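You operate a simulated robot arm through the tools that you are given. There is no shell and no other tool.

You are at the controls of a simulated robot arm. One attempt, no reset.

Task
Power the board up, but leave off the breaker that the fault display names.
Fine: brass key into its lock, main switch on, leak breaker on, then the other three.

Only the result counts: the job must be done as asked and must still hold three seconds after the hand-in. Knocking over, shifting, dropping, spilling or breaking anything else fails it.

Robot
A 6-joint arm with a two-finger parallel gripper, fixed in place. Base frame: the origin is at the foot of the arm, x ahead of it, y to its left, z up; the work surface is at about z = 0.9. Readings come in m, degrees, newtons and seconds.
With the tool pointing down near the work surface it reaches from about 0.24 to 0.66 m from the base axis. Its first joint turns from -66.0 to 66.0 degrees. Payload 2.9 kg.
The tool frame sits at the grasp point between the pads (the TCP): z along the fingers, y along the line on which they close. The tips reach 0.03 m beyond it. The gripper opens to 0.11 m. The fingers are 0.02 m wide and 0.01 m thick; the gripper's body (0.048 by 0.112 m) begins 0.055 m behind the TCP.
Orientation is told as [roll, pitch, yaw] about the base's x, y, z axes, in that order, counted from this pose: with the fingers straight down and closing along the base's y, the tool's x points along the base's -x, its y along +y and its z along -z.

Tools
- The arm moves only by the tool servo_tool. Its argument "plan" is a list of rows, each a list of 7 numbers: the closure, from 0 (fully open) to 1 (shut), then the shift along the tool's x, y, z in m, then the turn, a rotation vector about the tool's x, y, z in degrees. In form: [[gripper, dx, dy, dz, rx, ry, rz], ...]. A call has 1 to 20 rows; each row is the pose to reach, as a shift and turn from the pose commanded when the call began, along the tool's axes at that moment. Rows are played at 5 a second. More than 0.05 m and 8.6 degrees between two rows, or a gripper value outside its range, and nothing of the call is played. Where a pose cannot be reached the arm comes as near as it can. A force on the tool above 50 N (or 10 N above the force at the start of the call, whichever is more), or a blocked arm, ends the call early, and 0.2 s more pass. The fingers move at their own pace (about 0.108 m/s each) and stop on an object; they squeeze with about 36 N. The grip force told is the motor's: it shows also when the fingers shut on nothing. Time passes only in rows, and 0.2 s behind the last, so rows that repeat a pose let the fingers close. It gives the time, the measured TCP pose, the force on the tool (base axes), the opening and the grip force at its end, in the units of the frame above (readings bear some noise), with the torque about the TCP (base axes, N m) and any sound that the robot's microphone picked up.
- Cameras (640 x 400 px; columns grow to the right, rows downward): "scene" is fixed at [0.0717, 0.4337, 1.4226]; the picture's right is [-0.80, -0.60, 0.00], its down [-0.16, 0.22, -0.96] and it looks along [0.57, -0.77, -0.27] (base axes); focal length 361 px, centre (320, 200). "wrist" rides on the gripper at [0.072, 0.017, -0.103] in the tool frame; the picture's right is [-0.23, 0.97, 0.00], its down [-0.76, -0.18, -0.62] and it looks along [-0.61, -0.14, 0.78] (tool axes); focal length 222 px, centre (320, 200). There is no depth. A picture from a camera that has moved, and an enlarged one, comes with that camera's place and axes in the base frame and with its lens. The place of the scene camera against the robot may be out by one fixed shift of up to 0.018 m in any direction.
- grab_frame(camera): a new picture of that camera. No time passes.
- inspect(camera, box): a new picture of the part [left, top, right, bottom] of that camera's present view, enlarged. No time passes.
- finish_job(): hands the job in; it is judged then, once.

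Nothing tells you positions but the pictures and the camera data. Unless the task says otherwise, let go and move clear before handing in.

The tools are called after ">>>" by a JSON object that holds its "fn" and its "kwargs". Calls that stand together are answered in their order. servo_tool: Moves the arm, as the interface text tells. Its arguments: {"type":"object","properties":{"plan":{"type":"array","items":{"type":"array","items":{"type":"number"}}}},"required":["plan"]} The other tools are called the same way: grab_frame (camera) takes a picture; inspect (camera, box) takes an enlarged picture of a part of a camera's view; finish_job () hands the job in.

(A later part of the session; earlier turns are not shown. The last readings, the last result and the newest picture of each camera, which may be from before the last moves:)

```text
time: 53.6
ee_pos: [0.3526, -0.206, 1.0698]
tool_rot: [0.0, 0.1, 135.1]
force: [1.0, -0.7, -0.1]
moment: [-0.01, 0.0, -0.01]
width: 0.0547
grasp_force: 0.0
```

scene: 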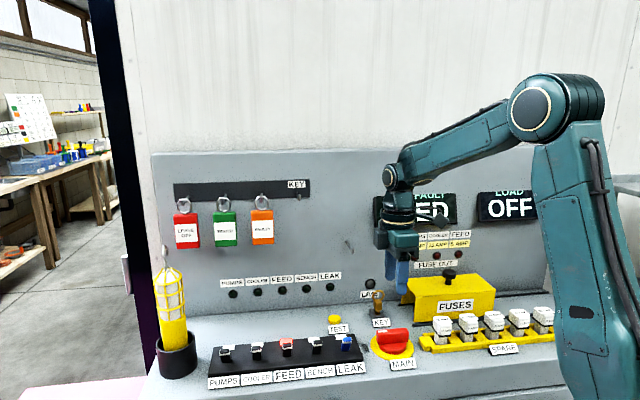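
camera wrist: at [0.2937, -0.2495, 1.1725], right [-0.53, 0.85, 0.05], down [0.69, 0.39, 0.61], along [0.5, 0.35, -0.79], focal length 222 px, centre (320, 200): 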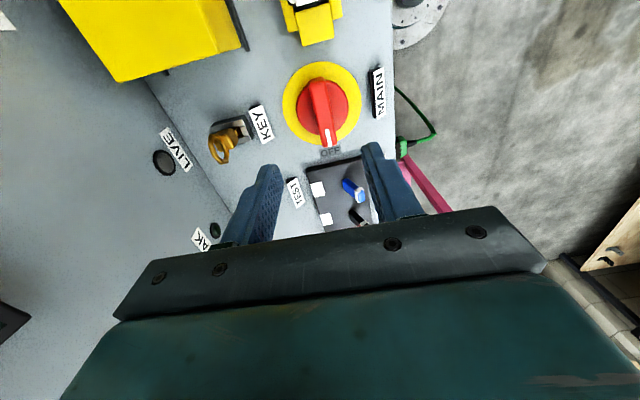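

Turned back. Now I'll lean 50° toward the panel again in front of the key and look closely at it.

>>> {"fn": "servo_tool", "kwargs": {"plan": [[0.5, 0.0045, -0.0002, 0.0022, 0, 5.6, 0], [0.5, 0.009, -0.0004, 0.0044, 0, 11.2, 0], [0.5, 0.0134, -0.0006, 0.0067, 0, 16.8, 0], [0.5, 0.0178, -0.0008, 0.0089, 0, 22.4, 0], [0.5, 0.0222, -0.001, 0.0111, 0, 28, 0], [0.5, 0.0267, -0.0012, 0.0133, 0, 33.6, 0], [0.5, 0.0311, -0.0014, 0.0156, 0, 39.2, 0], [0.5, 0.0356, -0.0015, 0.0178, 0, 44.8, 0], [0.5, 0.04, -0.0015, 0.02, 0, 50, 0], [0.5, 0.04, -0.0015, 0.02, 0, 50, 0]]}}

>>> {"fn": "inspect", "kwargs": {"camera": "wrist", "box": [280, 110, 380, 230]}}

>>> {"fn": "grab_frame", "kwargs": {"camera": "scene"}}

```text
time: 55.8
ee_pos: [0.3815, -0.2319, 1.0486]
tool_rot: [-0.1, 50.1, 135.0]
force: [-0.1, 0.3, 0.5]
moment: [0.01, 0.02, -0.02]
width: 0.0551
grasp_force: 0.1
```

```text
3.33 times, centred on (330, 170) of wrist
camera zoom: at [0.3481, -0.2213, 1.1711], right [-0.79, -0.59, -0.18], down [-0.56, 0.81, -0.18], along [0.25, -0.05, -0.97], focal length 740 px, centre (287, 300)
```

zoom: 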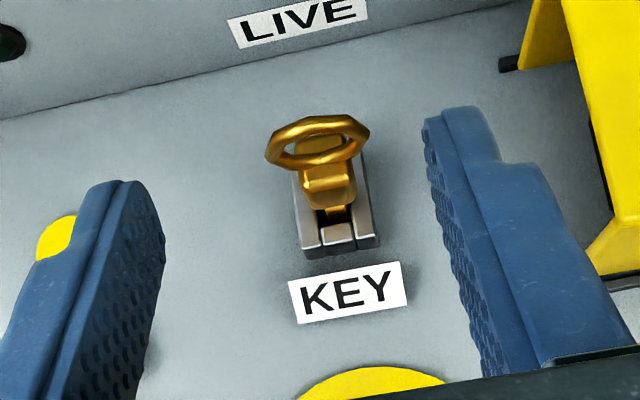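

```text
taken
```

scene: 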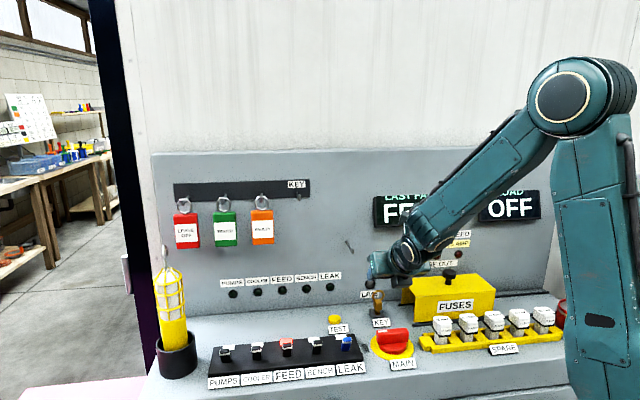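

>>> {"fn": "inspect", "kwargs": {"camera": "wrist", "box": [308, 138, 358, 193]}}

>>> {"fn": "inspect", "kwargs": {"camera": "scene", "box": [365, 285, 395, 325]}}

```text
7.27 times, centred on (333, 166) of wrist
camera zoom: at [0.3481, -0.2213, 1.1711], right [-0.79, -0.59, -0.18], down [-0.56, 0.81, -0.18], along [0.25, -0.05, -0.97], focal length 1615 px, centre (226, 451)
```

zoom: 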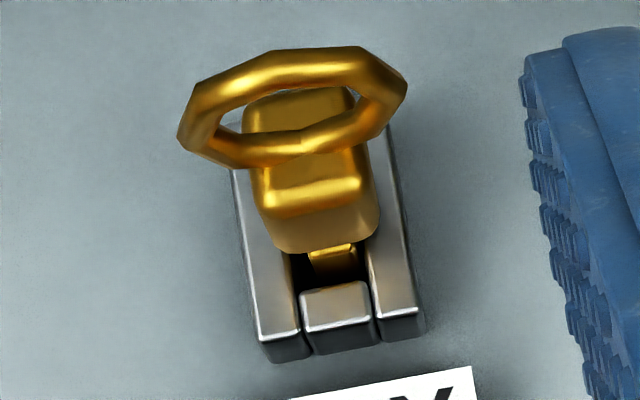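

```text
10.00 times, centred on (380, 305) of scene
camera zoom: at [0.0717, 0.4338, 1.4226], right [-0.8, -0.6, 0.0], down [-0.16, 0.22, -0.96], along [0.57, -0.77, -0.27], focal length 3606 px, centre (-280, -850)
```

zoom: 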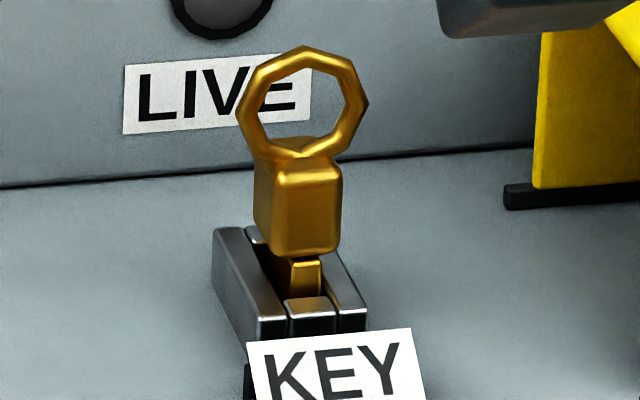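

The key is upright, centred and apparently on the slot floor, yet no click was heard and MAIN is locked, so I'll re-grip the block (tool at 50°) and press it straight down. First I approach with open fingers.

>>> {"fn": "servo_tool", "kwargs": {"plan": [[0.58, -0.0257, 0.0014, 0.0239, 0, 0, 0], [0.58, -0.0513, 0.0014, 0.0478, 0, 0, 0], [0.58, -0.0513, 0.0014, 0.0645, 0, 0, 0], [0.58, -0.0513, 0.0014, 0.0812, 0, 0, 0], [0.58, -0.0513, 0.0014, 0.0978, 0, 0, 0], [0.58, -0.0513, 0.0014, 0.0978, 0, 0, 0]]}}

>>> {"fn": "inspect", "kwargs": {"camera": "wrist", "box": [270, 110, 390, 220]}}

>>> {"fn": "inspect", "kwargs": {"camera": "scene", "box": [350, 270, 430, 345]}}

```text
time: 57.2
ee_pos: [0.4119, -0.2649, 0.9465]
tool_rot: [-0.2, 50.1, 134.8]
force: [0.1, -0.3, -0.9]
moment: [0.03, 0.02, 0.04]
width: 0.0462
grasp_force: 0.1
```

```text
3.64 times, centred on (330, 165) of wrist
camera zoom: at [0.3775, -0.2544, 1.0686], right [-0.79, -0.59, -0.18], down [-0.56, 0.81, -0.18], along [0.25, -0.05, -0.97], focal length 808 px, centre (284, 327)
```

zoom: 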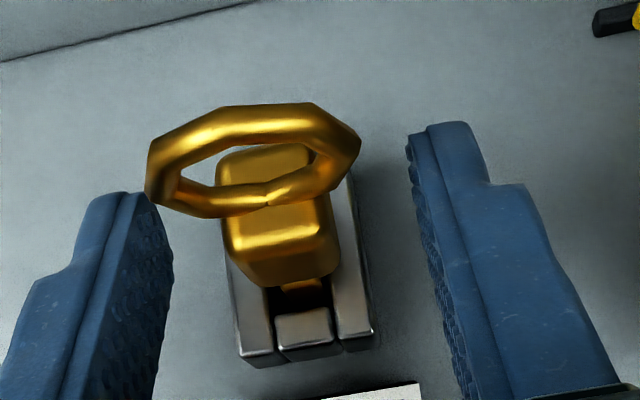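

```text
5.33 times, centred on (390, 308) of scene
camera zoom: at [0.0718, 0.4337, 1.4226], right [-0.8, -0.6, 0.0], down [-0.16, 0.22, -0.96], along [0.57, -0.77, -0.27], focal length 1923 px, centre (-53, -373)
```

zoom: 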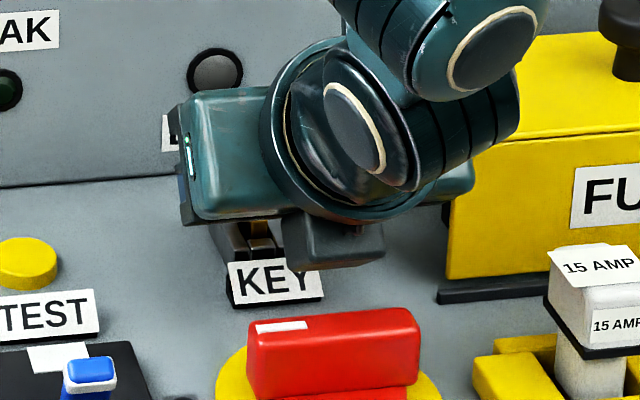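

The fingers straddle the key. Closing gently on the block.

>>> {"fn": "servo_tool", "kwargs": {"plan": [[0.7, 0, -0.001, 0, 0, 0, 0], [0.78, 0, -0.001, 0, 0, 0, 0], [0.82, 0, -0.001, 0, 0, 0, 0], [0.86, 0, -0.001, 0, 0, 0, 0], [1, 0, -0.001, 0, 0, 0, 0], [1, 0, -0.001, 0, 0, 0, 0]]}}

>>> {"fn": "inspect", "kwargs": {"camera": "wrist", "box": [270, 110, 390, 220]}}

```text
time: 58.6
ee_pos: [0.4116, -0.2658, 0.9472]
tool_rot: [-0.1, 50.0, 135.0]
force: [0.7, 0.1, 0.4]
moment: [0.02, 0.0, -0.03]
width: 0.017
grasp_force: 35.8
```

```text
3.64 times, centred on (330, 165) of wrist
camera zoom: at [0.378, -0.2537, 1.069], right [-0.79, -0.59, -0.18], down [-0.56, 0.81, -0.18], along [0.25, -0.05, -0.97], focal length 808 px, centre (284, 327)
```

zoom: 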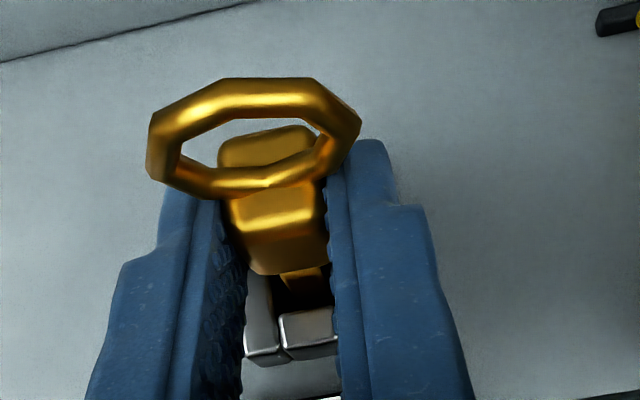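

Gripped at 17 mm. Now I press straight down in small steps, watching force and listening for a click.

>>> {"fn": "servo_tool", "kwargs": {"plan": [[1, -0.0008, 0, 0.0006, 0, 0, 0], [1, -0.0015, 0, 0.0013, 0, 0, 0], [1, -0.0023, 0, 0.0019, 0, 0, 0]]}}

>>> {"fn": "servo_tool", "kwargs": {"plan": [[1, -0.0008, 0, 0.0006, 0, 0, 0], [1, -0.0015, 0, 0.0013, 0, 0, 0]]}}

>>> {"fn": "inspect", "kwargs": {"camera": "wrist", "box": [270, 110, 390, 220]}}

```text
time: 59.4
ee_pos: [0.4136, -0.2644, 0.9474]
tool_rot: [-0.2, 50.4, 134.9]
force: [-9.5, 4.8, 21.9]
moment: [-0.29, -0.14, -0.1]
width: 0.017
grasp_force: 36.2
```

```text
time: 60.0
ee_pos: [0.4129, -0.2643, 0.9451]
tool_rot: [-0.1, 50.5, 134.9]
force: [-3.9, -2.6, 22.4]
moment: [-0.58, -0.33, -0.09]
width: 0.0165
grasp_force: 35.9
```

```text
3.64 times, centred on (330, 165) of wrist
camera zoom: at [0.3785, -0.2528, 1.0658], right [-0.79, -0.59, -0.18], down [-0.56, 0.81, -0.19], along [0.25, -0.05, -0.97], focal length 808 px, centre (284, 327)
```

zoom: 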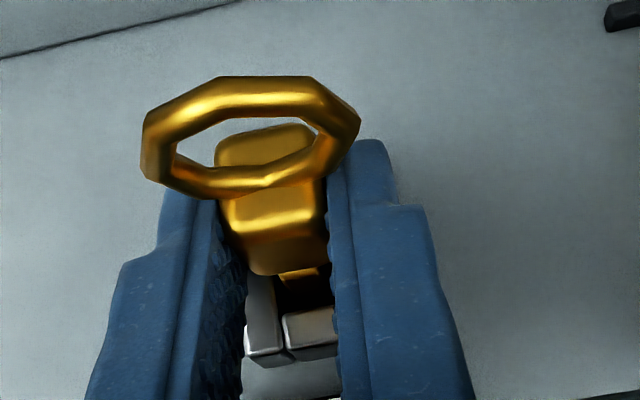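

Pressing with ~22 N gives nothing more: the blade is on the slot floor. I'll ease off, straighten the key by 3°, lower it to the floor lightly again and let go.

>>> {"fn": "servo_tool", "kwargs": {"plan": [[1, 0.0023, 0, -0.0019, 0, 0, 0], [1, 0.004, 0.0, -0.0042, 0, 2, 0], [1, 0.0036, 0.0, -0.0046, 0, 3.5, 0], [1, 0.0036, 0.0, -0.0046, 0, 3.5, 0]]}}

>>> {"fn": "inspect", "kwargs": {"camera": "wrist", "box": [290, 130, 370, 220]}}

>>> {"fn": "inspect", "kwargs": {"camera": "scene", "box": [360, 285, 420, 345]}}

```text
time: 61.0
ee_pos: [0.4112, -0.2612, 0.9481]
tool_rot: [-0.1, 53.5, 135.0]
force: [0.6, 0.0, -0.5]
moment: [0.02, 0.03, 0.04]
width: 0.0169
grasp_force: 36.0
```

```text
4.44 times, centred on (330, 175) of wrist
camera zoom: at [0.3721, -0.2453, 1.0676], right [-0.78, -0.59, -0.18], down [-0.55, 0.8, -0.24], along [0.29, -0.09, -0.95], focal length 987 px, centre (276, 311)
```

zoom: 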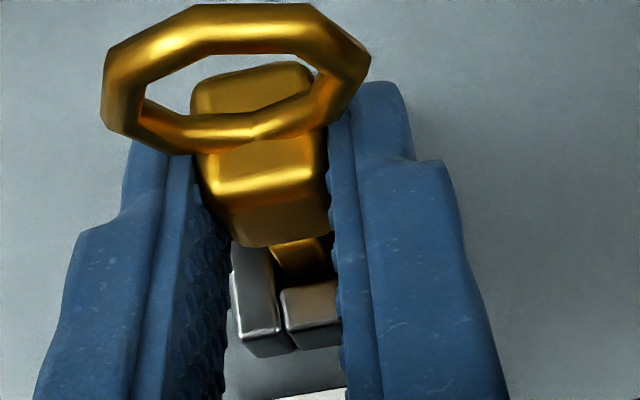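

```text
6.67 times, centred on (390, 315) of scene
camera zoom: at [0.0718, 0.4337, 1.4226], right [-0.8, -0.6, 0.0], down [-0.16, 0.22, -0.96], along [0.57, -0.77, -0.27], focal length 2404 px, centre (-147, -567)
```

zoom: 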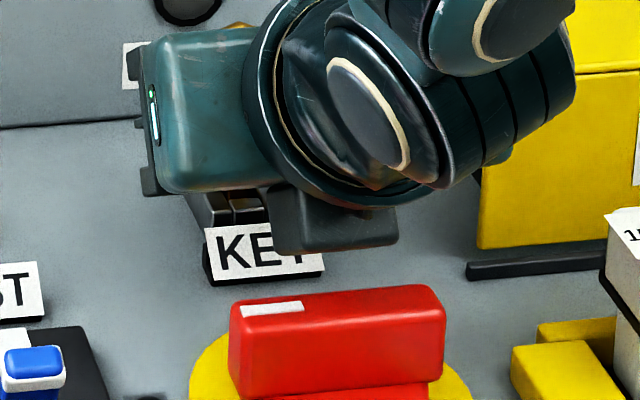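

The key is now upright in the grip and unloaded. I'll lower it slowly again from here to feel where the contact comes.

>>> {"fn": "servo_tool", "kwargs": {"plan": [[1, -0.0008, 0, 0.0006, 0, 0, 0], [1, -0.0016, 0, 0.0012, 0, 0, 0]]}}

>>> {"fn": "servo_tool", "kwargs": {"plan": [[1, -0.0008, 0, 0.0006, 0, 0, 0], [1, -0.0016, 0, 0.0012, 0, 0, 0]]}}

```text
time: 61.6
ee_pos: [0.41, -0.2612, 0.9462]
tool_rot: [-0.1, 53.5, 135.0]
force: [-0.5, -1.0, -0.5]
moment: [-0.01, -0.01, 0.02]
width: 0.0167
grasp_force: 36.1
```

```text
time: 62.2
ee_pos: [0.4113, -0.2624, 0.9447]
tool_rot: [0.0, 53.5, 134.9]
force: [0.9, -0.2, -0.5]
moment: [-0.02, 0.01, 0.01]
width: 0.0167
grasp_force: 36.0
```

No contact yet. I'll keep lowering in 1–2 mm steps.

>>> {"fn": "servo_tool", "kwargs": {"plan": [[1, -0.0008, 0, 0.0006, 0, 0, 0], [1, -0.0016, 0, 0.0012, 0, 0, 0]]}}

>>> {"fn": "inspect", "kwargs": {"camera": "wrist", "box": [290, 130, 370, 220]}}

>>> {"fn": "inspect", "kwargs": {"camera": "scene", "box": [360, 285, 420, 345]}}

```text
time: 62.8
ee_pos: [0.4113, -0.2626, 0.9436]
tool_rot: [0.0, 53.7, 135.0]
force: [-1.1, 1.3, 2.0]
moment: [0.05, 0.04, 0.04]
width: 0.0166
grasp_force: 36.1
```

```text
4.44 times, centred on (330, 175) of wrist
camera zoom: at [0.3712, -0.2454, 1.0629], right [-0.78, -0.59, -0.18], down [-0.55, 0.8, -0.24], along [0.29, -0.09, -0.95], focal length 987 px, centre (276, 311)
```

zoom: 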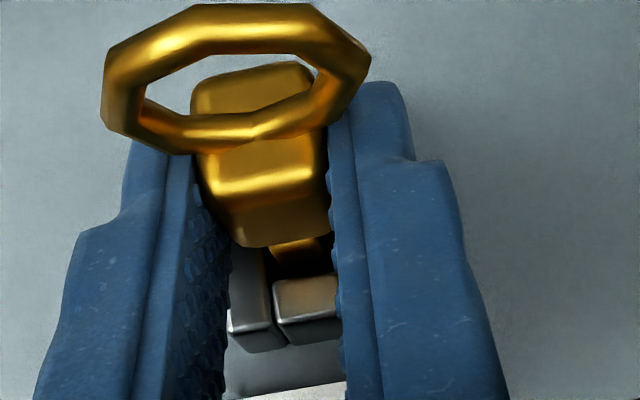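

```text
6.67 times, centred on (390, 315) of scene
camera zoom: at [0.0717, 0.4338, 1.4226], right [-0.8, -0.6, 0.0], down [-0.16, 0.22, -0.96], along [0.57, -0.77, -0.27], focal length 2404 px, centre (-147, -567)
```

zoom: 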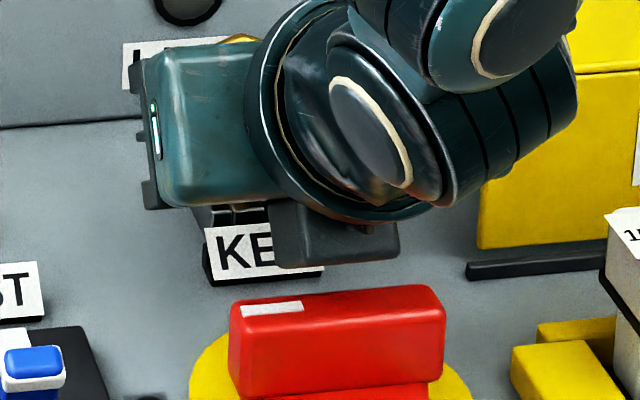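

Contact again right at the slot floor (tip ≈ 0.897), key upright. I'll release here, withdraw, and rise.

>>> {"fn": "servo_tool", "kwargs": {"plan": [[0.86, 0, 0, 0, 0, 0, 0], [0.83, 0, 0, 0, 0, 0, 0], [0.78, 0, 0, 0, 0, 0, 0], [0.7, 0, 0, 0, 0, 0, 0], [0.58, 0, 0, 0, 0, 0, 0], [0.58, 0, 0, 0, 0, 0, 0]]}}

>>> {"fn": "inspect", "kwargs": {"camera": "wrist", "box": [290, 130, 370, 220]}}

>>> {"fn": "servo_tool", "kwargs": {"plan": [[0.58, 0, 0, -0.0175, 0, 0, 0], [0.58, 0, 0, -0.035, 0, 0, 0], [0.58, 0.025, 0, -0.0518, 0, 0, 0], [0.58, 0.0497, 0, -0.0685, 0, 0, 0]]}}

>>> {"fn": "inspect", "kwargs": {"camera": "wrist", "box": [300, 130, 360, 205]}}

>>> {"fn": "inspect", "kwargs": {"camera": "scene", "box": [365, 285, 395, 325]}}

```text
time: 64.2
ee_pos: [0.4096, -0.2622, 0.9435]
tool_rot: [-0.2, 53.6, 134.9]
force: [0.4, -0.2, 0.8]
moment: [0.04, 0.0, 0.04]
width: 0.0461
grasp_force: 0.0
```

```text
4.44 times, centred on (330, 175) of wrist
camera zoom: at [0.3712, -0.2454, 1.0625], right [-0.78, -0.59, -0.18], down [-0.55, 0.8, -0.24], along [0.29, -0.09, -0.95], focal length 987 px, centre (276, 311)
```

zoom: 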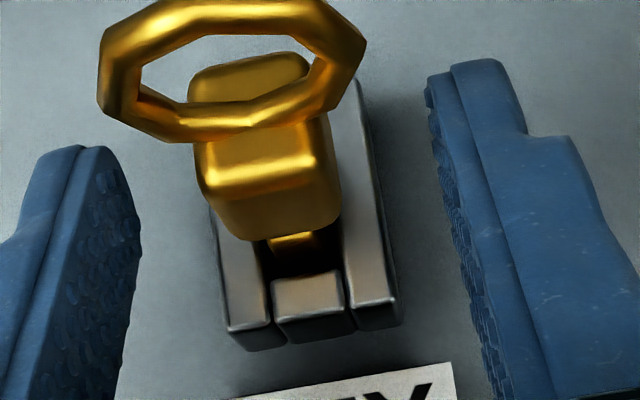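

```text
time: 65.2
ee_pos: [0.3927, -0.243, 1.0235]
tool_rot: [0.0, 53.6, 135.0]
force: [-0.5, 0.0, 0.4]
moment: [0.01, 0.05, -0.03]
width: 0.046
grasp_force: 0.1
```

```text
5.33 times, centred on (330, 168) of wrist
camera zoom: at [0.3544, -0.2263, 1.1437], right [-0.78, -0.59, -0.18], down [-0.55, 0.8, -0.24], along [0.29, -0.09, -0.95], focal length 1185 px, centre (267, 373)
```

zoom: 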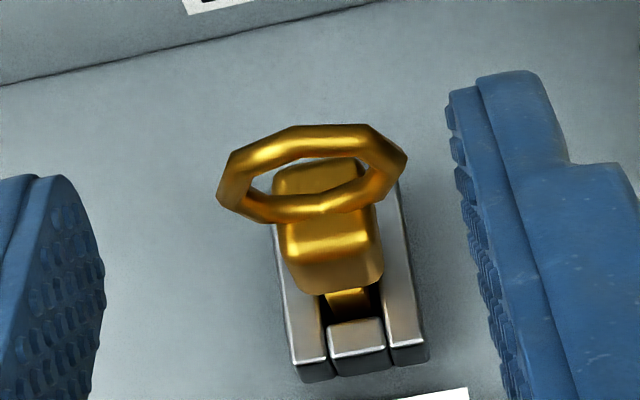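

```text
10.00 times, centred on (380, 305) of scene
camera zoom: at [0.0717, 0.4337, 1.4226], right [-0.8, -0.6, 0.0], down [-0.16, 0.22, -0.96], along [0.57, -0.77, -0.27], focal length 3606 px, centre (-280, -850)
```

zoom: 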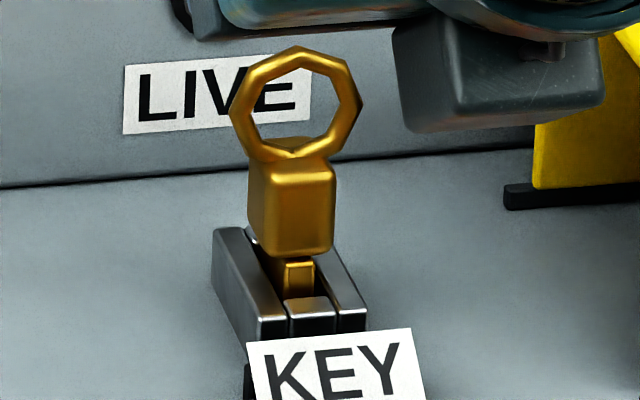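

The key stands upright in the middle of its slot again. I'll go back to vertical over MAIN.

>>> {"fn": "servo_tool", "kwargs": {"plan": [[0.5, -0.0004, 0.0002, -0.0077, 0, -5.4, 0], [0.5, -0.0007, 0.0005, -0.0155, 0, -10.7, 0], [0.5, -0.0011, 0.0007, -0.0232, 0, -16.1, 0], [0.5, -0.0015, 0.001, -0.031, 0, -21.4, 0], [0.5, -0.0018, 0.0012, -0.0387, 0, -26.8, 0], [0.5, -0.0022, 0.0014, -0.0464, 0, -32.2, 0], [0.5, -0.0026, 0.0017, -0.0542, 0, -37.5, 0], [0.5, -0.003, 0.0019, -0.0619, 0, -42.9, 0], [0.5, -0.0033, 0.0022, -0.0697, 0, -48.2, 0], [0.5, -0.0037, 0.0024, -0.0774, 0, -53.6, 0], [0.5, -0.0037, 0.0024, -0.0774, 0, -53.6, 0]]}}

>>> {"fn": "inspect", "kwargs": {"camera": "wrist", "box": [250, 0, 400, 180]}}

>>> {"fn": "grab_frame", "kwargs": {"camera": "scene"}}

```text
time: 67.6
ee_pos: [0.3464, -0.2001, 1.0653]
tool_rot: [-0.1, -0.2, 134.9]
force: [-0.5, -0.3, -1.1]
moment: [0.05, 0.01, 0.0]
width: 0.0547
grasp_force: 0.0
```

```text
2.22 times, centred on (325, 90) of wrist
camera zoom: at [0.3864, -0.2625, 1.168], right [-0.85, -0.53, 0.0], down [-0.41, 0.66, 0.62], along [-0.33, 0.53, -0.78], focal length 494 px, centre (309, 444)
```

zoom: 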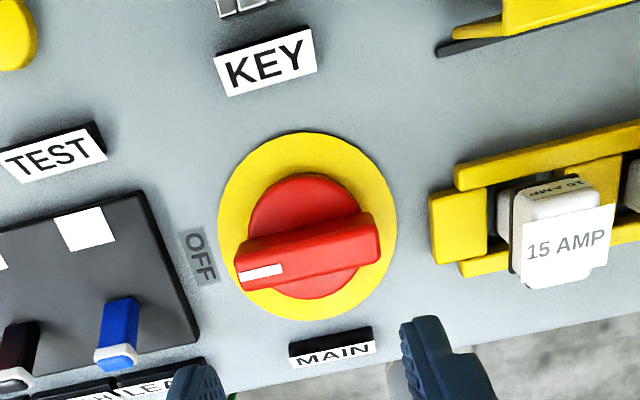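

```text
taken
```

scene: 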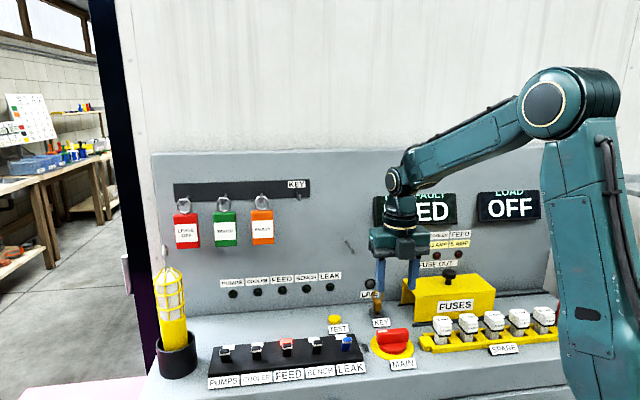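

I'll yaw to straddle the handle again and retry a careful clockwise turn now that the key is upright.

>>> {"fn": "servo_tool", "kwargs": {"plan": [[0.5, 0, 0, 0, 0, 0, 8.2], [0.5, 0, 0, 0, 0, 0, 16.4], [0.5, 0, 0, 0, 0, 0, 24.6], [0.5, 0, 0, 0, 0, 0, 32.8], [0.5, 0, 0, 0, 0, 0, 41], [0.5, 0, 0, 0, 0, 0, 49.2], [0.5, 0, 0, 0, 0, 0, 57.4], [0.5, 0, 0, 0, 0, 0, 65.6], [0.5, 0, 0, 0, 0, 0, 73.8], [0.5, 0, 0, 0, 0, 0, 82], [0.5, 0, 0, 0, 0, 0, 90], [0.5, 0, 0, 0, 0, 0, 90]]}}

>>> {"fn": "servo_tool", "kwargs": {"plan": [[0.5, 0, 0, 0.03, 0, 0, 0], [0.5, 0, 0, 0.06, 0, 0, 0], [0.5, 0, 0, 0.09, 0, 0, 0], [0.5, 0, 0, 0.105, 0, 0, 0], [0.5, 0, 0, 0.117, 0, 0, 0], [0.65, 0, 0, 0.117, 0, 0, 0], [0.78, 0, 0, 0.117, 0, 0, 0], [0.85, 0, 0, 0.117, 0, 0, 0], [1, 0, 0, 0.117, 0, 0, 0], [1, 0, 0, 0.117, 0, 0, 0]]}}

```text
time: 70.2
ee_pos: [0.345, -0.2012, 1.0662]
tool_rot: [0.0, -0.1, 44.9]
force: [-0.1, -0.3, 0.0]
moment: [-0.02, 0.01, -0.03]
width: 0.0552
grasp_force: 0.0
```

```text
time: 72.4
ee_pos: [0.3438, -0.2007, 0.9467]
tool_rot: [-0.1, -0.1, 45.0]
force: [2.2, -2.1, -6.4]
moment: [-0.06, -0.16, -0.01]
width: 0.0177
grasp_force: 45.0
```

>>> {"fn": "servo_tool", "kwargs": {"plan": [[1, 0, 0, 0, 0, 0, 2], [1, 0, 0, 0, 0, 0, 4]]}}

>>> {"fn": "servo_tool", "kwargs": {"plan": [[1, 0, 0, 0, 0, 0, 3], [1, 0, 0, 0, 0, 0, 6]]}}

>>> {"fn": "inspect", "kwargs": {"camera": "scene", "box": [340, 270, 450, 370]}}

```text
time: 73.0
ee_pos: [0.3436, -0.2012, 0.9469]
tool_rot: [0.2, 0.0, 41.1]
force: [-1.3, 0.5, -18.2]
moment: [0.31, -1.18, 0.03]
width: 0.018
grasp_force: 44.6
```

```text
time: 73.6
ee_pos: [0.3447, -0.2001, 0.9474]
tool_rot: [0.3, 0.0, 35.0]
force: [-8.0, -2.0, -21.7]
moment: [0.0, -0.23, 1.23]
width: 0.0197
grasp_force: 45.0
```

```text
4.00 times, centred on (395, 320) of scene
camera zoom: at [0.0718, 0.4336, 1.4227], right [-0.8, -0.6, 0.0], down [-0.16, 0.22, -0.96], along [0.57, -0.77, -0.27], focal length 1442 px, centre (20, -280)
```

zoom: 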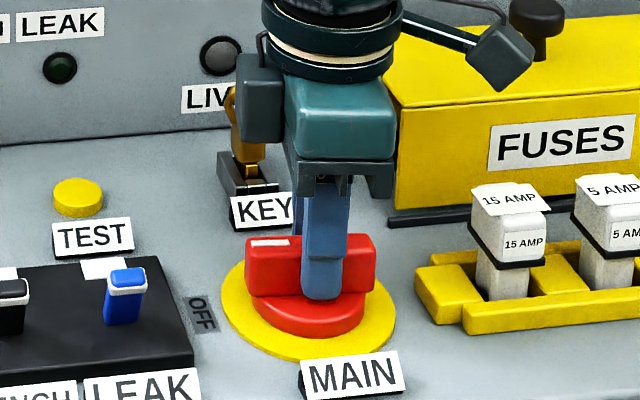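

Still locked at ~1.2 N·m grip torque. To apply a cleaner couple I'll straighten, open the fingers and swing them so each pushes on an opposite end of the handle like a spanner, with a limited turn.

>>> {"fn": "servo_tool", "kwargs": {"plan": [[1, 0, 0, 0, 0, 0, -5], [1, 0, 0, 0, 0, 0, -10], [0.8, 0, 0, 0, 0, 0, -10], [0.6, 0, 0, 0, 0, 0, -10], [0.5, 0, 0, 0, 0, 0, -10], [0.5, 0, 0, 0, 0, 0, -10]]}}

>>> {"fn": "servo_tool", "kwargs": {"plan": [[0.5, 0, 0, 0, 0, 0, 8], [0.5, 0, 0, 0, 0, 0, 16], [0.5, 0, 0, 0, 0, 0, 24], [0.5, 0, 0, 0, 0, 0, 32], [0.5, 0, 0, 0, 0, 0, 40], [0.5, 0, 0, 0, 0, 0, 46]]}}

>>> {"fn": "inspect", "kwargs": {"camera": "wrist", "box": [240, 60, 420, 220]}}

```text
time: 75.0
ee_pos: [0.3459, -0.2009, 0.9489]
tool_rot: [0.0, -0.1, 45.0]
force: [-0.8, 0.1, 0.7]
moment: [0.01, 0.0, 0.01]
width: 0.0549
grasp_force: 0.1
```

```text
time: 76.4
ee_pos: [0.3445, -0.2005, 0.9488]
tool_rot: [0.0, 0.0, -1.1]
force: [-0.3, -0.6, 0.5]
moment: [0.02, 0.05, 0.02]
width: 0.0552
grasp_force: 0.1
```

```text
2.50 times, centred on (330, 140) of wrist
camera zoom: at [0.274, -0.1813, 1.052], right [0.25, 0.97, 0.0], down [0.76, -0.19, 0.62], along [0.6, -0.15, -0.78], focal length 555 px, centre (295, 350)
```

zoom: 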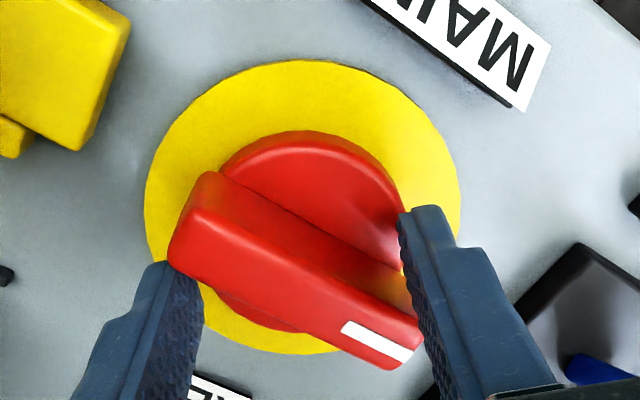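

The fingers sit at opposite ends of the handle. I'll rotate on in small steps and read the torque.

>>> {"fn": "servo_tool", "kwargs": {"plan": [[0.5, 0, 0, 0, 0, 0, 3], [0.5, 0, 0, 0, 0, 0, 6], [0.5, 0, 0, 0, 0, 0, 8]]}}

>>> {"fn": "servo_tool", "kwargs": {"plan": [[0.5, 0, 0, 0, 0, 0, 2], [0.5, 0, 0, 0, 0, 0, 4]]}}

>>> {"fn": "inspect", "kwargs": {"camera": "wrist", "box": [240, 60, 420, 220]}}

```text
time: 77.2
ee_pos: [0.3455, -0.1991, 0.9489]
tool_rot: [0.2, 0.0, -9.1]
force: [-2.0, 0.4, 0.3]
moment: [-0.03, 0.04, 0.06]
width: 0.055
grasp_force: 0.5
```

```text
time: 77.8
ee_pos: [0.3463, -0.1999, 0.9475]
tool_rot: [0.0, 0.1, -12.9]
force: [-5.7, 5.7, -0.7]
moment: [0.05, -0.02, 0.32]
width: 0.0578
grasp_force: 2.6
```

```text
2.50 times, centred on (330, 140) of wrist
camera zoom: at [0.2796, -0.1664, 1.0519], right [0.44, 0.9, 0.0], down [0.7, -0.35, 0.62], along [0.56, -0.27, -0.78], focal length 555 px, centre (295, 350)
```

zoom: 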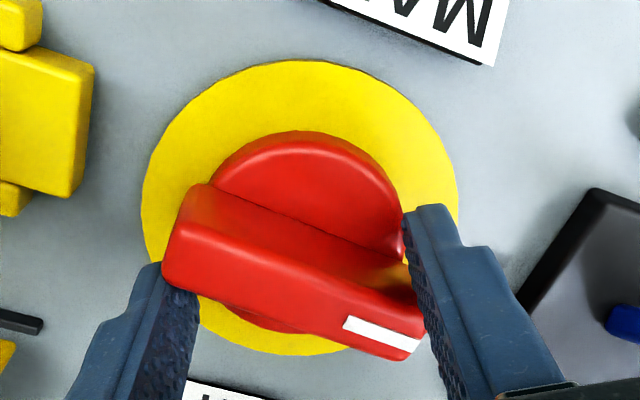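

>>> {"fn": "inspect", "kwargs": {"camera": "scene", "box": [340, 270, 450, 370]}}

>>> {"fn": "servo_tool", "kwargs": {"plan": [[0.5, 0, 0, 0, 0, 0, 2], [0.5, 0, 0, 0, 0, 0, 4]]}}

>>> {"fn": "servo_tool", "kwargs": {"plan": [[0.5, 0, 0, 0, 0, 0, 2], [0.5, 0, 0, 0, 0, 0, 4]]}}

>>> {"fn": "inspect", "kwargs": {"camera": "scene", "box": [340, 270, 450, 370]}}

```text
4.00 times, centred on (395, 320) of scene
camera zoom: at [0.0716, 0.4339, 1.4226], right [-0.8, -0.6, 0.0], down [-0.16, 0.22, -0.96], along [0.57, -0.77, -0.27], focal length 1442 px, centre (20, -280)
```

zoom: 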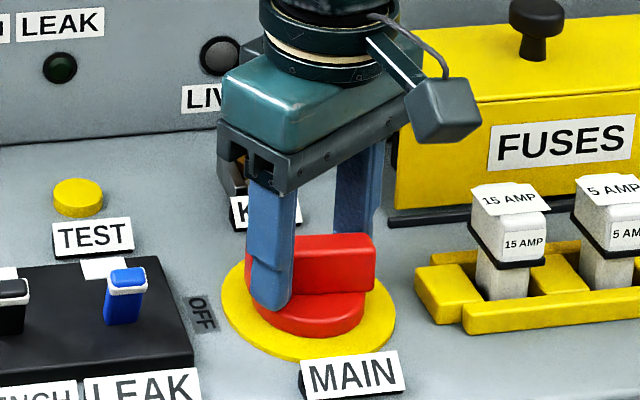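

```text
time: 78.4
ee_pos: [0.3443, -0.199, 0.9482]
tool_rot: [0.3, 0.2, -16.8]
force: [-7.5, 9.0, -7.5]
moment: [-0.21, -0.11, 1.64]
width: 0.0628
grasp_force: 7.6
```

```text
time: 79.0
ee_pos: [0.3428, -0.1992, 0.9496]
tool_rot: [0.1, 0.5, -20.9]
force: [-23.2, 14.7, 3.8]
moment: [0.34, -0.21, 1.16]
width: 0.0643
grasp_force: 9.5
```

```text
4.00 times, centred on (395, 320) of scene
camera zoom: at [0.0711, 0.4342, 1.4225], right [-0.8, -0.6, 0.0], down [-0.16, 0.22, -0.96], along [0.57, -0.77, -0.27], focal length 1442 px, centre (20, -280)
```

zoom: 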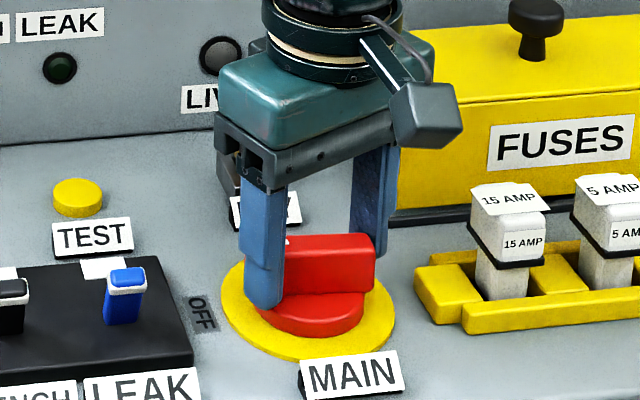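

Clockwise is firmly locked (1.6 N·m). With the key now upright I have not yet tried counter-clockwise, so I'll swing back, re-grip the handle and test that direction.

>>> {"fn": "servo_tool", "kwargs": {"plan": [[0.5, 0, 0, 0, 0, 0, -8], [0.5, 0, 0, 0, 0, 0, -16], [0.5, 0, 0, 0, 0, 0, -24], [0.5, 0, 0, 0, 0, 0, -32], [0.5, 0, 0, 0, 0, 0, -40], [0.5, 0, 0, 0, 0, 0, -48], [0.5, 0, 0, 0, 0, 0, -56], [0.5, 0, 0, 0, 0, 0, -62], [0.5, 0, 0, 0, 0, 0, -66], [0.7, 0, 0, 0, 0, 0, -66], [0.8, 0, 0, 0, 0, 0, -66], [1, 0, 0, 0, 0, 0, -66], [1, 0, 0, 0, 0, 0, -66]]}}

>>> {"fn": "servo_tool", "kwargs": {"plan": [[1, 0, 0, 0, 0, 0, -3], [1, 0, 0, 0, 0, 0, -6], [1, 0, 0, 0, 0, 0, -9]]}}

>>> {"fn": "inspect", "kwargs": {"camera": "scene", "box": [340, 270, 450, 370]}}

```text
time: 81.8
ee_pos: [0.3441, -0.2, 0.9488]
tool_rot: [0.1, 0.0, 45.1]
force: [-5.7, 5.8, 3.4]
moment: [0.07, -0.17, -0.01]
width: 0.0176
grasp_force: 45.0
```

```text
time: 82.6
ee_pos: [0.3456, -0.199, 0.9491]
tool_rot: [0.2, 0.0, 54.1]
force: [-5.3, 6.6, -11.6]
moment: [-0.08, -0.04, -1.35]
width: 0.0206
grasp_force: 44.5
```

```text
4.00 times, centred on (395, 320) of scene
camera zoom: at [0.0717, 0.4339, 1.4226], right [-0.8, -0.6, 0.0], down [-0.16, 0.22, -0.96], along [0.57, -0.77, -0.27], focal length 1442 px, centre (20, -280)
```

zoom: 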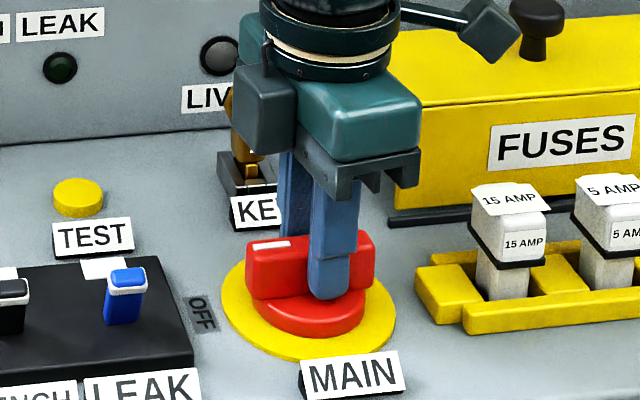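

Locked both ways, so the key is still not accepted. I'll let go of the handle, rise, and study the lock at very high zoom.

>>> {"fn": "servo_tool", "kwargs": {"plan": [[1, 0, 0, 0, 0, 0, 4], [1, 0, 0, 0, 0, 0, 9], [0.8, 0, 0, 0, 0, 0, 9], [0.6, 0, 0, 0, 0, 0, 9], [0.5, 0, 0, 0, 0, 0, 9], [0.5, 0, 0, -0.03, 0, 0, 9], [0.5, 0, 0, -0.07, 0, 0, 9], [0.5, 0, 0, -0.115, 0, 0, 9]]}}

>>> {"fn": "inspect", "kwargs": {"camera": "scene", "box": [370, 300, 392, 320]}}

>>> {"fn": "inspect", "kwargs": {"camera": "wrist", "box": [200, 100, 250, 165]}}

```text
time: 84.4
ee_pos: [0.3467, -0.2011, 1.0619]
tool_rot: [0.1, -0.1, 45.0]
force: [0.2, -0.3, 0.1]
moment: [-0.04, 0.02, 0.0]
width: 0.0549
grasp_force: 0.0
```

```text
16.00 times, centred on (381, 310) of scene
camera zoom: at [0.0717, 0.4338, 1.4226], right [-0.8, -0.6, 0.0], down [-0.16, 0.22, -0.96], along [0.57, -0.77, -0.27], focal length 5770 px, centre (-656, -1560)
```

zoom: 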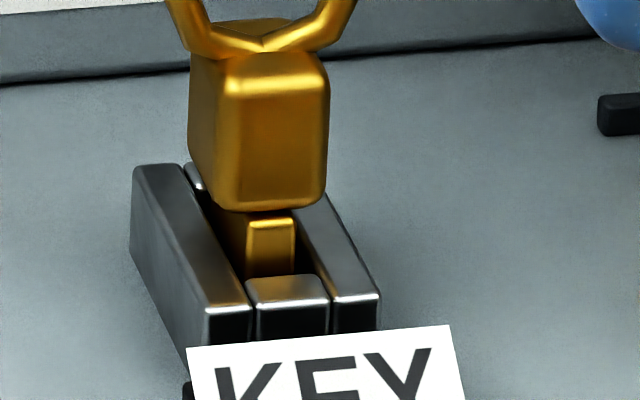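

```text
6.15 times, centred on (225, 132) of wrist
camera zoom: at [0.2842, -0.2406, 1.1649], right [-0.53, 0.85, 0.0], down [0.66, 0.41, 0.62], along [0.53, 0.33, -0.78], focal length 1367 px, centre (905, 615)
```

zoom: 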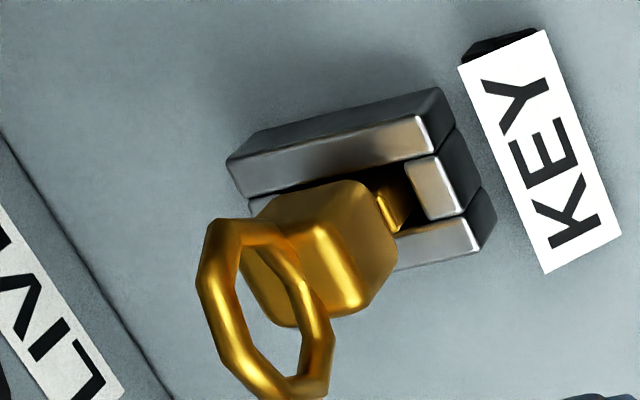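

>>> {"fn": "inspect", "kwargs": {"camera": "wrist", "box": [218, 108, 240, 128]}}

>>> {"fn": "inspect", "kwargs": {"camera": "scene", "box": [374, 306, 386, 314]}}

```text
16.00 times, centred on (229, 118) of wrist
camera zoom: at [0.2842, -0.2406, 1.1649], right [-0.53, 0.85, 0.0], down [0.66, 0.41, 0.62], along [0.53, 0.33, -0.78], focal length 3554 px, centre (1776, 1512)
```

zoom: 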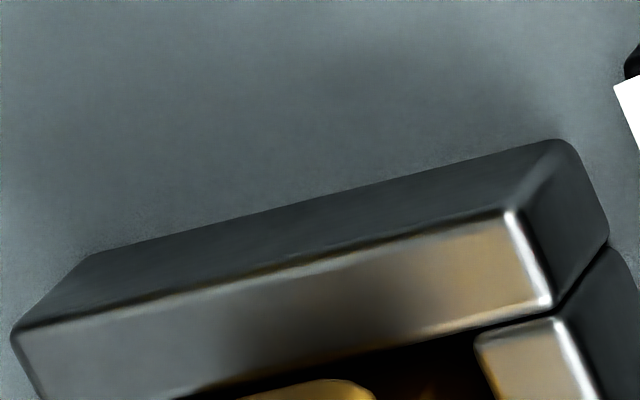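

```text
16.00 times, centred on (380, 310) of scene
camera zoom: at [0.0717, 0.4338, 1.4226], right [-0.8, -0.6, 0.0], down [-0.16, 0.22, -0.96], along [0.57, -0.77, -0.27], focal length 5770 px, centre (-640, -1560)
```

zoom: 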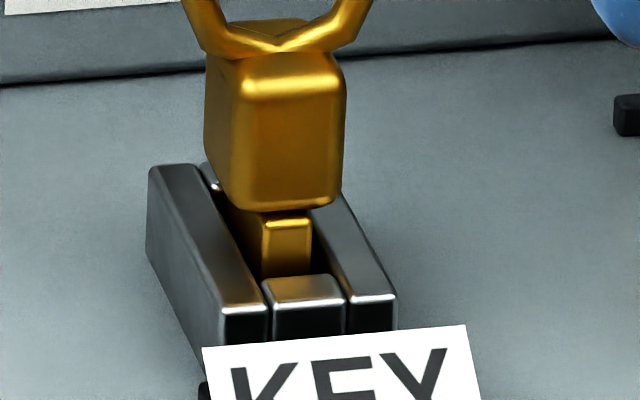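

>>> {"fn": "inspect", "kwargs": {"camera": "wrist", "box": [215, 118, 237, 138]}}

>>> {"fn": "inspect", "kwargs": {"camera": "wrist", "box": [204, 120, 226, 140]}}

```text
16.00 times, centred on (226, 128) of wrist
camera zoom: at [0.2842, -0.2406, 1.1649], right [-0.53, 0.85, 0.0], down [0.66, 0.41, 0.62], along [0.53, 0.33, -0.78], focal length 3554 px, centre (1824, 1352)
```

zoom: 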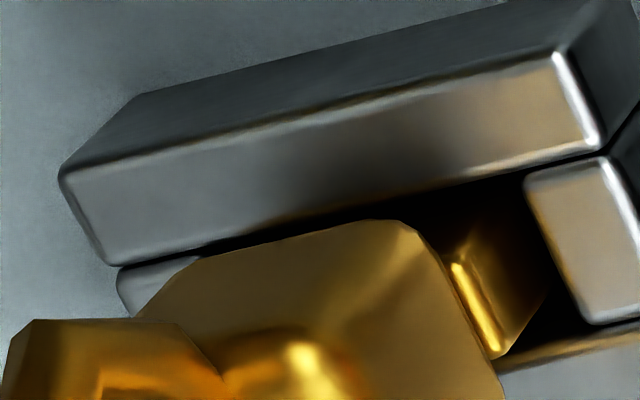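

```text
16.00 times, centred on (215, 130) of wrist
camera zoom: at [0.2842, -0.2406, 1.1649], right [-0.53, 0.85, 0.0], down [0.66, 0.41, 0.62], along [0.53, 0.33, -0.78], focal length 3554 px, centre (2000, 1320)
```

zoom: 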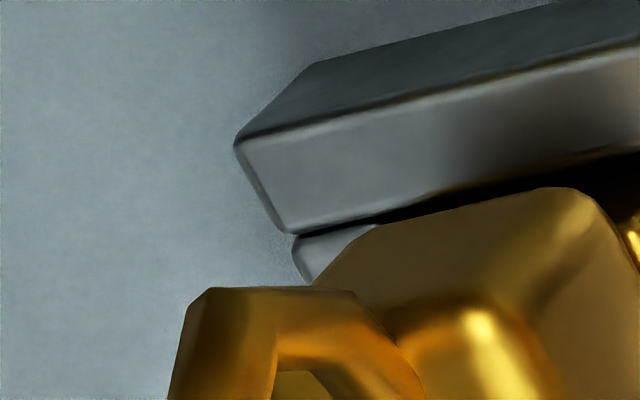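

The key does sit in the slot but leans slightly left and sits toward the rear; its shoulder is still ~10 mm above the lock. I'll return to the front-tilted pose to re-grip it, centre it exactly, and press harder while upright.

>>> {"fn": "servo_tool", "kwargs": {"plan": [[0.5, 0, 0, 0, 0, 0, -8.2], [0.5, 0, 0, 0, 0, 0, -16.4], [0.5, 0, 0, 0, 0, 0, -24.6], [0.5, 0, 0, 0, 0, 0, -32.8], [0.5, 0, 0, 0, 0, 0, -41], [0.5, 0, 0, 0, 0, 0, -49.2], [0.5, 0, 0, 0, 0, 0, -57.4], [0.5, 0, 0, 0, 0, 0, -65.6], [0.5, 0, 0, 0, 0, 0, -73.8], [0.5, 0, 0, 0, 0, 0, -82], [0.5, 0, 0, 0, 0, 0, -90], [0.5, 0, 0, 0, 0, 0, -90]]}}

>>> {"fn": "servo_tool", "kwargs": {"plan": [[0.5, 0.0055, 0, 0.0015, 0, 5.4, 0], [0.5, 0.011, 0, 0.003, 0, 10.7, 0], [0.5, 0.0165, 0, 0.0045, 0, 16.1, 0], [0.5, 0.022, 0, 0.006, 0, 21.4, 0], [0.5, 0.0275, 0, 0.0075, 0, 26.8, 0], [0.5, 0.033, 0, 0.009, 0, 32.2, 0], [0.5, 0.0385, 0, 0.0105, 0, 37.5, 0], [0.5, 0.044, 0, 0.012, 0, 42.9, 0], [0.5, 0.0495, 0, 0.0135, 0, 48.2, 0], [0.5, 0.055, 0, 0.015, 0, 53.6, 0], [0.5, 0.055, 0, 0.015, 0, 53.6, 0]]}}

>>> {"fn": "inspect", "kwargs": {"camera": "wrist", "box": [300, 130, 360, 205]}}

```text
time: 87.0
ee_pos: [0.3454, -0.201, 1.0636]
tool_rot: [0.0, 0.0, 135.1]
force: [0.5, 0.1, 0.5]
moment: [0.04, 0.0, -0.03]
width: 0.055
grasp_force: 0.1
```

```text
time: 89.4
ee_pos: [0.3849, -0.2401, 1.051]
tool_rot: [-0.1, 53.6, 135.0]
force: [0.4, -0.2, 0.6]
moment: [0.03, -0.02, -0.03]
width: 0.0549
grasp_force: 0.1
```

```text
5.33 times, centred on (330, 168) of wrist
camera zoom: at [0.3456, -0.2232, 1.1688], right [-0.78, -0.59, -0.18], down [-0.55, 0.8, -0.24], along [0.29, -0.09, -0.95], focal length 1185 px, centre (267, 373)
```

zoom: 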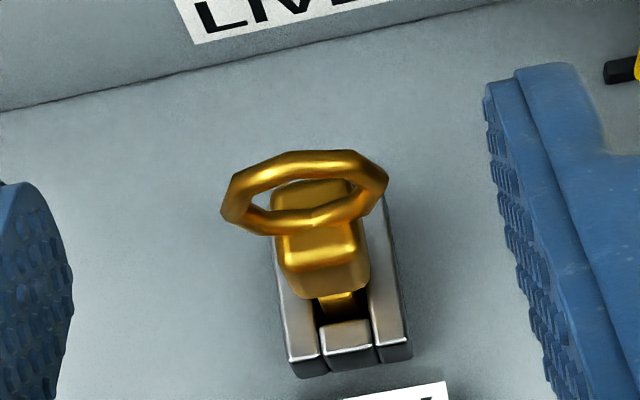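

>>> {"fn": "servo_tool", "kwargs": {"plan": [[0.58, -0.0329, -0.0033, 0.0208, 0, 0, 0], [0.58, -0.0658, -0.0033, 0.0416, 0, 0, 0], [0.58, -0.0658, -0.0033, 0.0583, 0, 0, 0], [0.58, -0.0658, -0.0033, 0.075, 0, 0, 0], [0.58, -0.0658, -0.0033, 0.0916, 0, 0, 0], [0.58, -0.0658, -0.0033, 0.0916, 0, 0, 0]]}}

>>> {"fn": "inspect", "kwargs": {"camera": "wrist", "box": [280, 115, 380, 220]}}

>>> {"fn": "servo_tool", "kwargs": {"plan": [[0.7, 0, 0, 0, 0, 0, 0], [0.78, 0, 0, 0, 0, 0, 0], [0.82, 0, 0, 0, 0, 0, 0], [0.86, 0, 0, 0, 0, 0, 0], [1, 0, 0, 0, 0, 0, 0], [1, 0, 0, 0, 0, 0, 0]]}}

>>> {"fn": "inspect", "kwargs": {"camera": "wrist", "box": [280, 115, 380, 220]}}

```text
time: 90.8
ee_pos: [0.4131, -0.2609, 0.9421]
tool_rot: [-0.1, 53.6, 134.9]
force: [0.4, -0.4, 0.5]
moment: [-0.02, -0.01, 0.02]
width: 0.0459
grasp_force: 0.1
```

```text
3.81 times, centred on (330, 168) of wrist
camera zoom: at [0.3731, -0.2448, 1.0615], right [-0.78, -0.59, -0.18], down [-0.55, 0.8, -0.24], along [0.29, -0.09, -0.95], focal length 846 px, centre (282, 324)
```

zoom: 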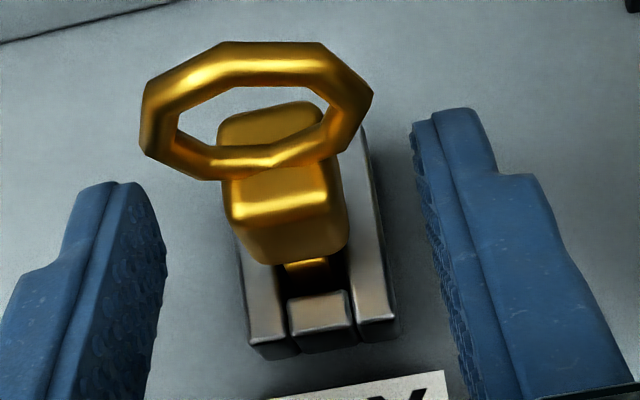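

```text
time: 92.2
ee_pos: [0.4128, -0.2611, 0.9421]
tool_rot: [0.0, 53.6, 134.8]
force: [0.1, -0.5, 0.8]
moment: [-0.01, 0.04, 0.02]
width: 0.0169
grasp_force: 36.4
```

```text
3.81 times, centred on (330, 168) of wrist
camera zoom: at [0.3729, -0.2447, 1.0616], right [-0.78, -0.59, -0.18], down [-0.55, 0.8, -0.24], along [0.29, -0.09, -0.95], focal length 846 px, centre (282, 324)
```

zoom: 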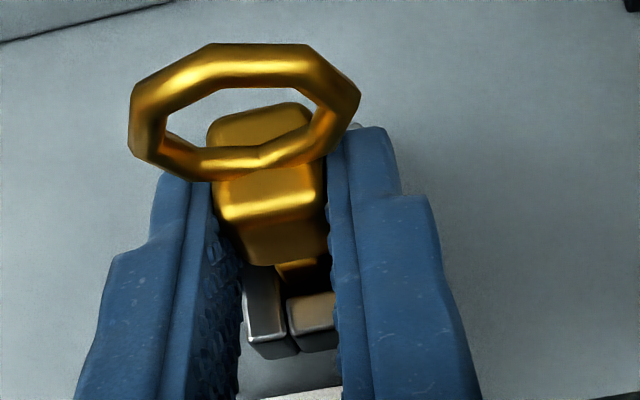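

The key is held upright but ~1.3 mm left of the slot centre. I'll centre it and press down step by step.

>>> {"fn": "servo_tool", "kwargs": {"plan": [[1, -0.0006, 0.0013, -0.0008, 0, 0, 0], [1, -0.0006, 0.0013, -0.0008, 0, 0, 0], [1, -0.0014, 0.0013, -0.0002, 0, 0, 0], [1, -0.0022, 0.0013, 0.0004, 0, 0, 0]]}}

>>> {"fn": "servo_tool", "kwargs": {"plan": [[1, -0.0008, 0, 0.0006, 0, 0, 0], [1, -0.0016, 0, 0.0012, 0, 0, 0]]}}

>>> {"fn": "servo_tool", "kwargs": {"plan": [[1, -0.0008, 0, 0.0006, 0, 0, 0], [1, -0.0016, 0, 0.0012, 0, 0, 0]]}}

>>> {"fn": "inspect", "kwargs": {"camera": "wrist", "box": [280, 115, 380, 220]}}

>>> {"fn": "inspect", "kwargs": {"camera": "scene", "box": [360, 285, 420, 345]}}

```text
time: 93.2
ee_pos: [0.4105, -0.2629, 0.9416]
tool_rot: [-0.2, 53.9, 134.9]
force: [-5.1, 5.2, 20.7]
moment: [-0.05, -0.02, -0.02]
width: 0.0167
grasp_force: 35.8
```

```text
time: 93.8
ee_pos: [0.4108, -0.2629, 0.9414]
tool_rot: [-0.1, 54.3, 134.9]
force: [-7.2, 1.9, 35.3]
moment: [-0.32, -0.14, -0.04]
width: 0.0168
grasp_force: 35.3
```

```text
time: 94.4
ee_pos: [0.411, -0.262, 0.941]
tool_rot: [-0.3, 54.5, 135.0]
force: [-5.4, -0.1, 42.1]
moment: [-0.47, -0.25, -0.05]
width: 0.017
grasp_force: 35.8
```

```text
3.81 times, centred on (330, 168) of wrist
camera zoom: at [0.3701, -0.2445, 1.0595], right [-0.78, -0.6, -0.19], down [-0.55, 0.8, -0.26], along [0.3, -0.1, -0.95], focal length 846 px, centre (282, 324)
```

zoom: 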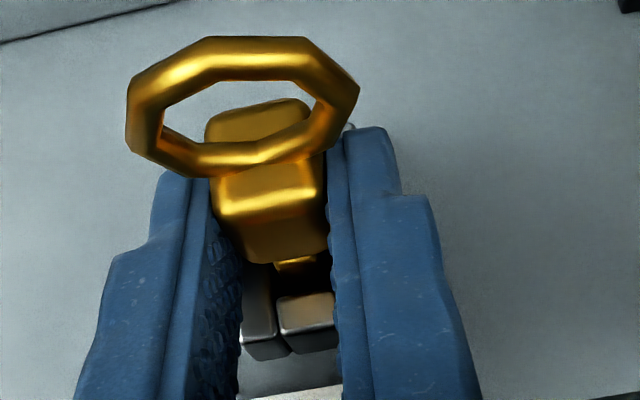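

```text
6.67 times, centred on (390, 315) of scene
camera zoom: at [0.071, 0.4341, 1.4225], right [-0.8, -0.6, 0.0], down [-0.16, 0.22, -0.96], along [0.57, -0.77, -0.27], focal length 2404 px, centre (-147, -567)
```

zoom: 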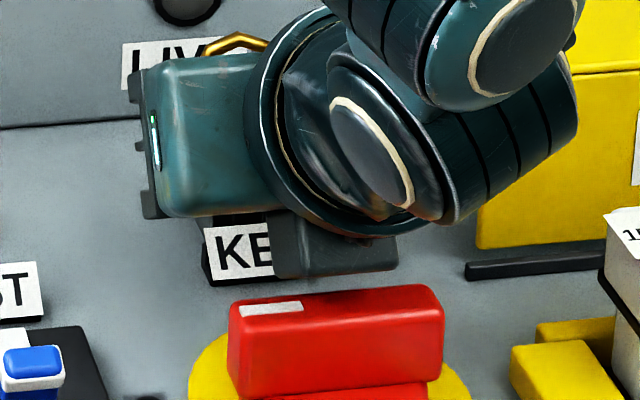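

42 N and no movement: the blade is definitely on the floor of the slot. I'll unload, and release very slowly so the key stays standing upright and centred.

>>> {"fn": "servo_tool", "kwargs": {"plan": [[1, 0.0012, 0, -0.0009, 0, 0, 0], [1, 0.0024, 0, -0.0018, 0, 0, 0], [1, 0.0034, 0, -0.0025, 0, 0, 0], [1, 0.0034, 0, -0.0025, 0, 0, 0]]}}

>>> {"fn": "servo_tool", "kwargs": {"plan": [[0.848, 0, 0, 0, 0, 0, 0], [0.845, 0, 0, 0, 0, 0, 0], [0.842, 0, 0, 0, 0, 0, 0], [0.838, 0, 0, 0, 0, 0, 0], [0.834, 0, 0, 0, 0, 0, 0], [0.825, 0, 0, 0, 0, 0, 0], [0.8, 0, 0, 0, 0, 0, 0], [0.75, 0, 0, 0, 0, 0, 0], [0.65, 0, 0, 0, 0, 0, 0], [0.58, 0, 0, 0, 0, 0, 0]]}}

>>> {"fn": "inspect", "kwargs": {"camera": "wrist", "box": [280, 115, 380, 220]}}

```text
time: 95.4
ee_pos: [0.4106, -0.261, 0.94]
tool_rot: [-0.3, 53.9, 134.9]
force: [3.9, -5.8, 21.0]
moment: [-0.53, -0.52, 0.03]
width: 0.0169
grasp_force: 36.1
```

```text
time: 97.6
ee_pos: [0.4066, -0.2618, 0.9362]
tool_rot: [0.3, 53.2, 135.1]
force: [0.3, -3.6, 2.3]
moment: [0.18, 0.08, 0.1]
width: 0.0461
grasp_force: 0.1
```

```text
3.81 times, centred on (330, 168) of wrist
camera zoom: at [0.3683, -0.2456, 1.0569], right [-0.79, -0.59, -0.18], down [-0.55, 0.8, -0.24], along [0.28, -0.09, -0.96], focal length 846 px, centre (282, 324)
```

zoom: 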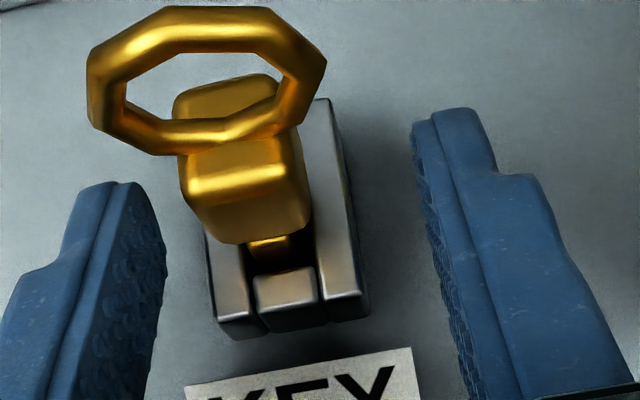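

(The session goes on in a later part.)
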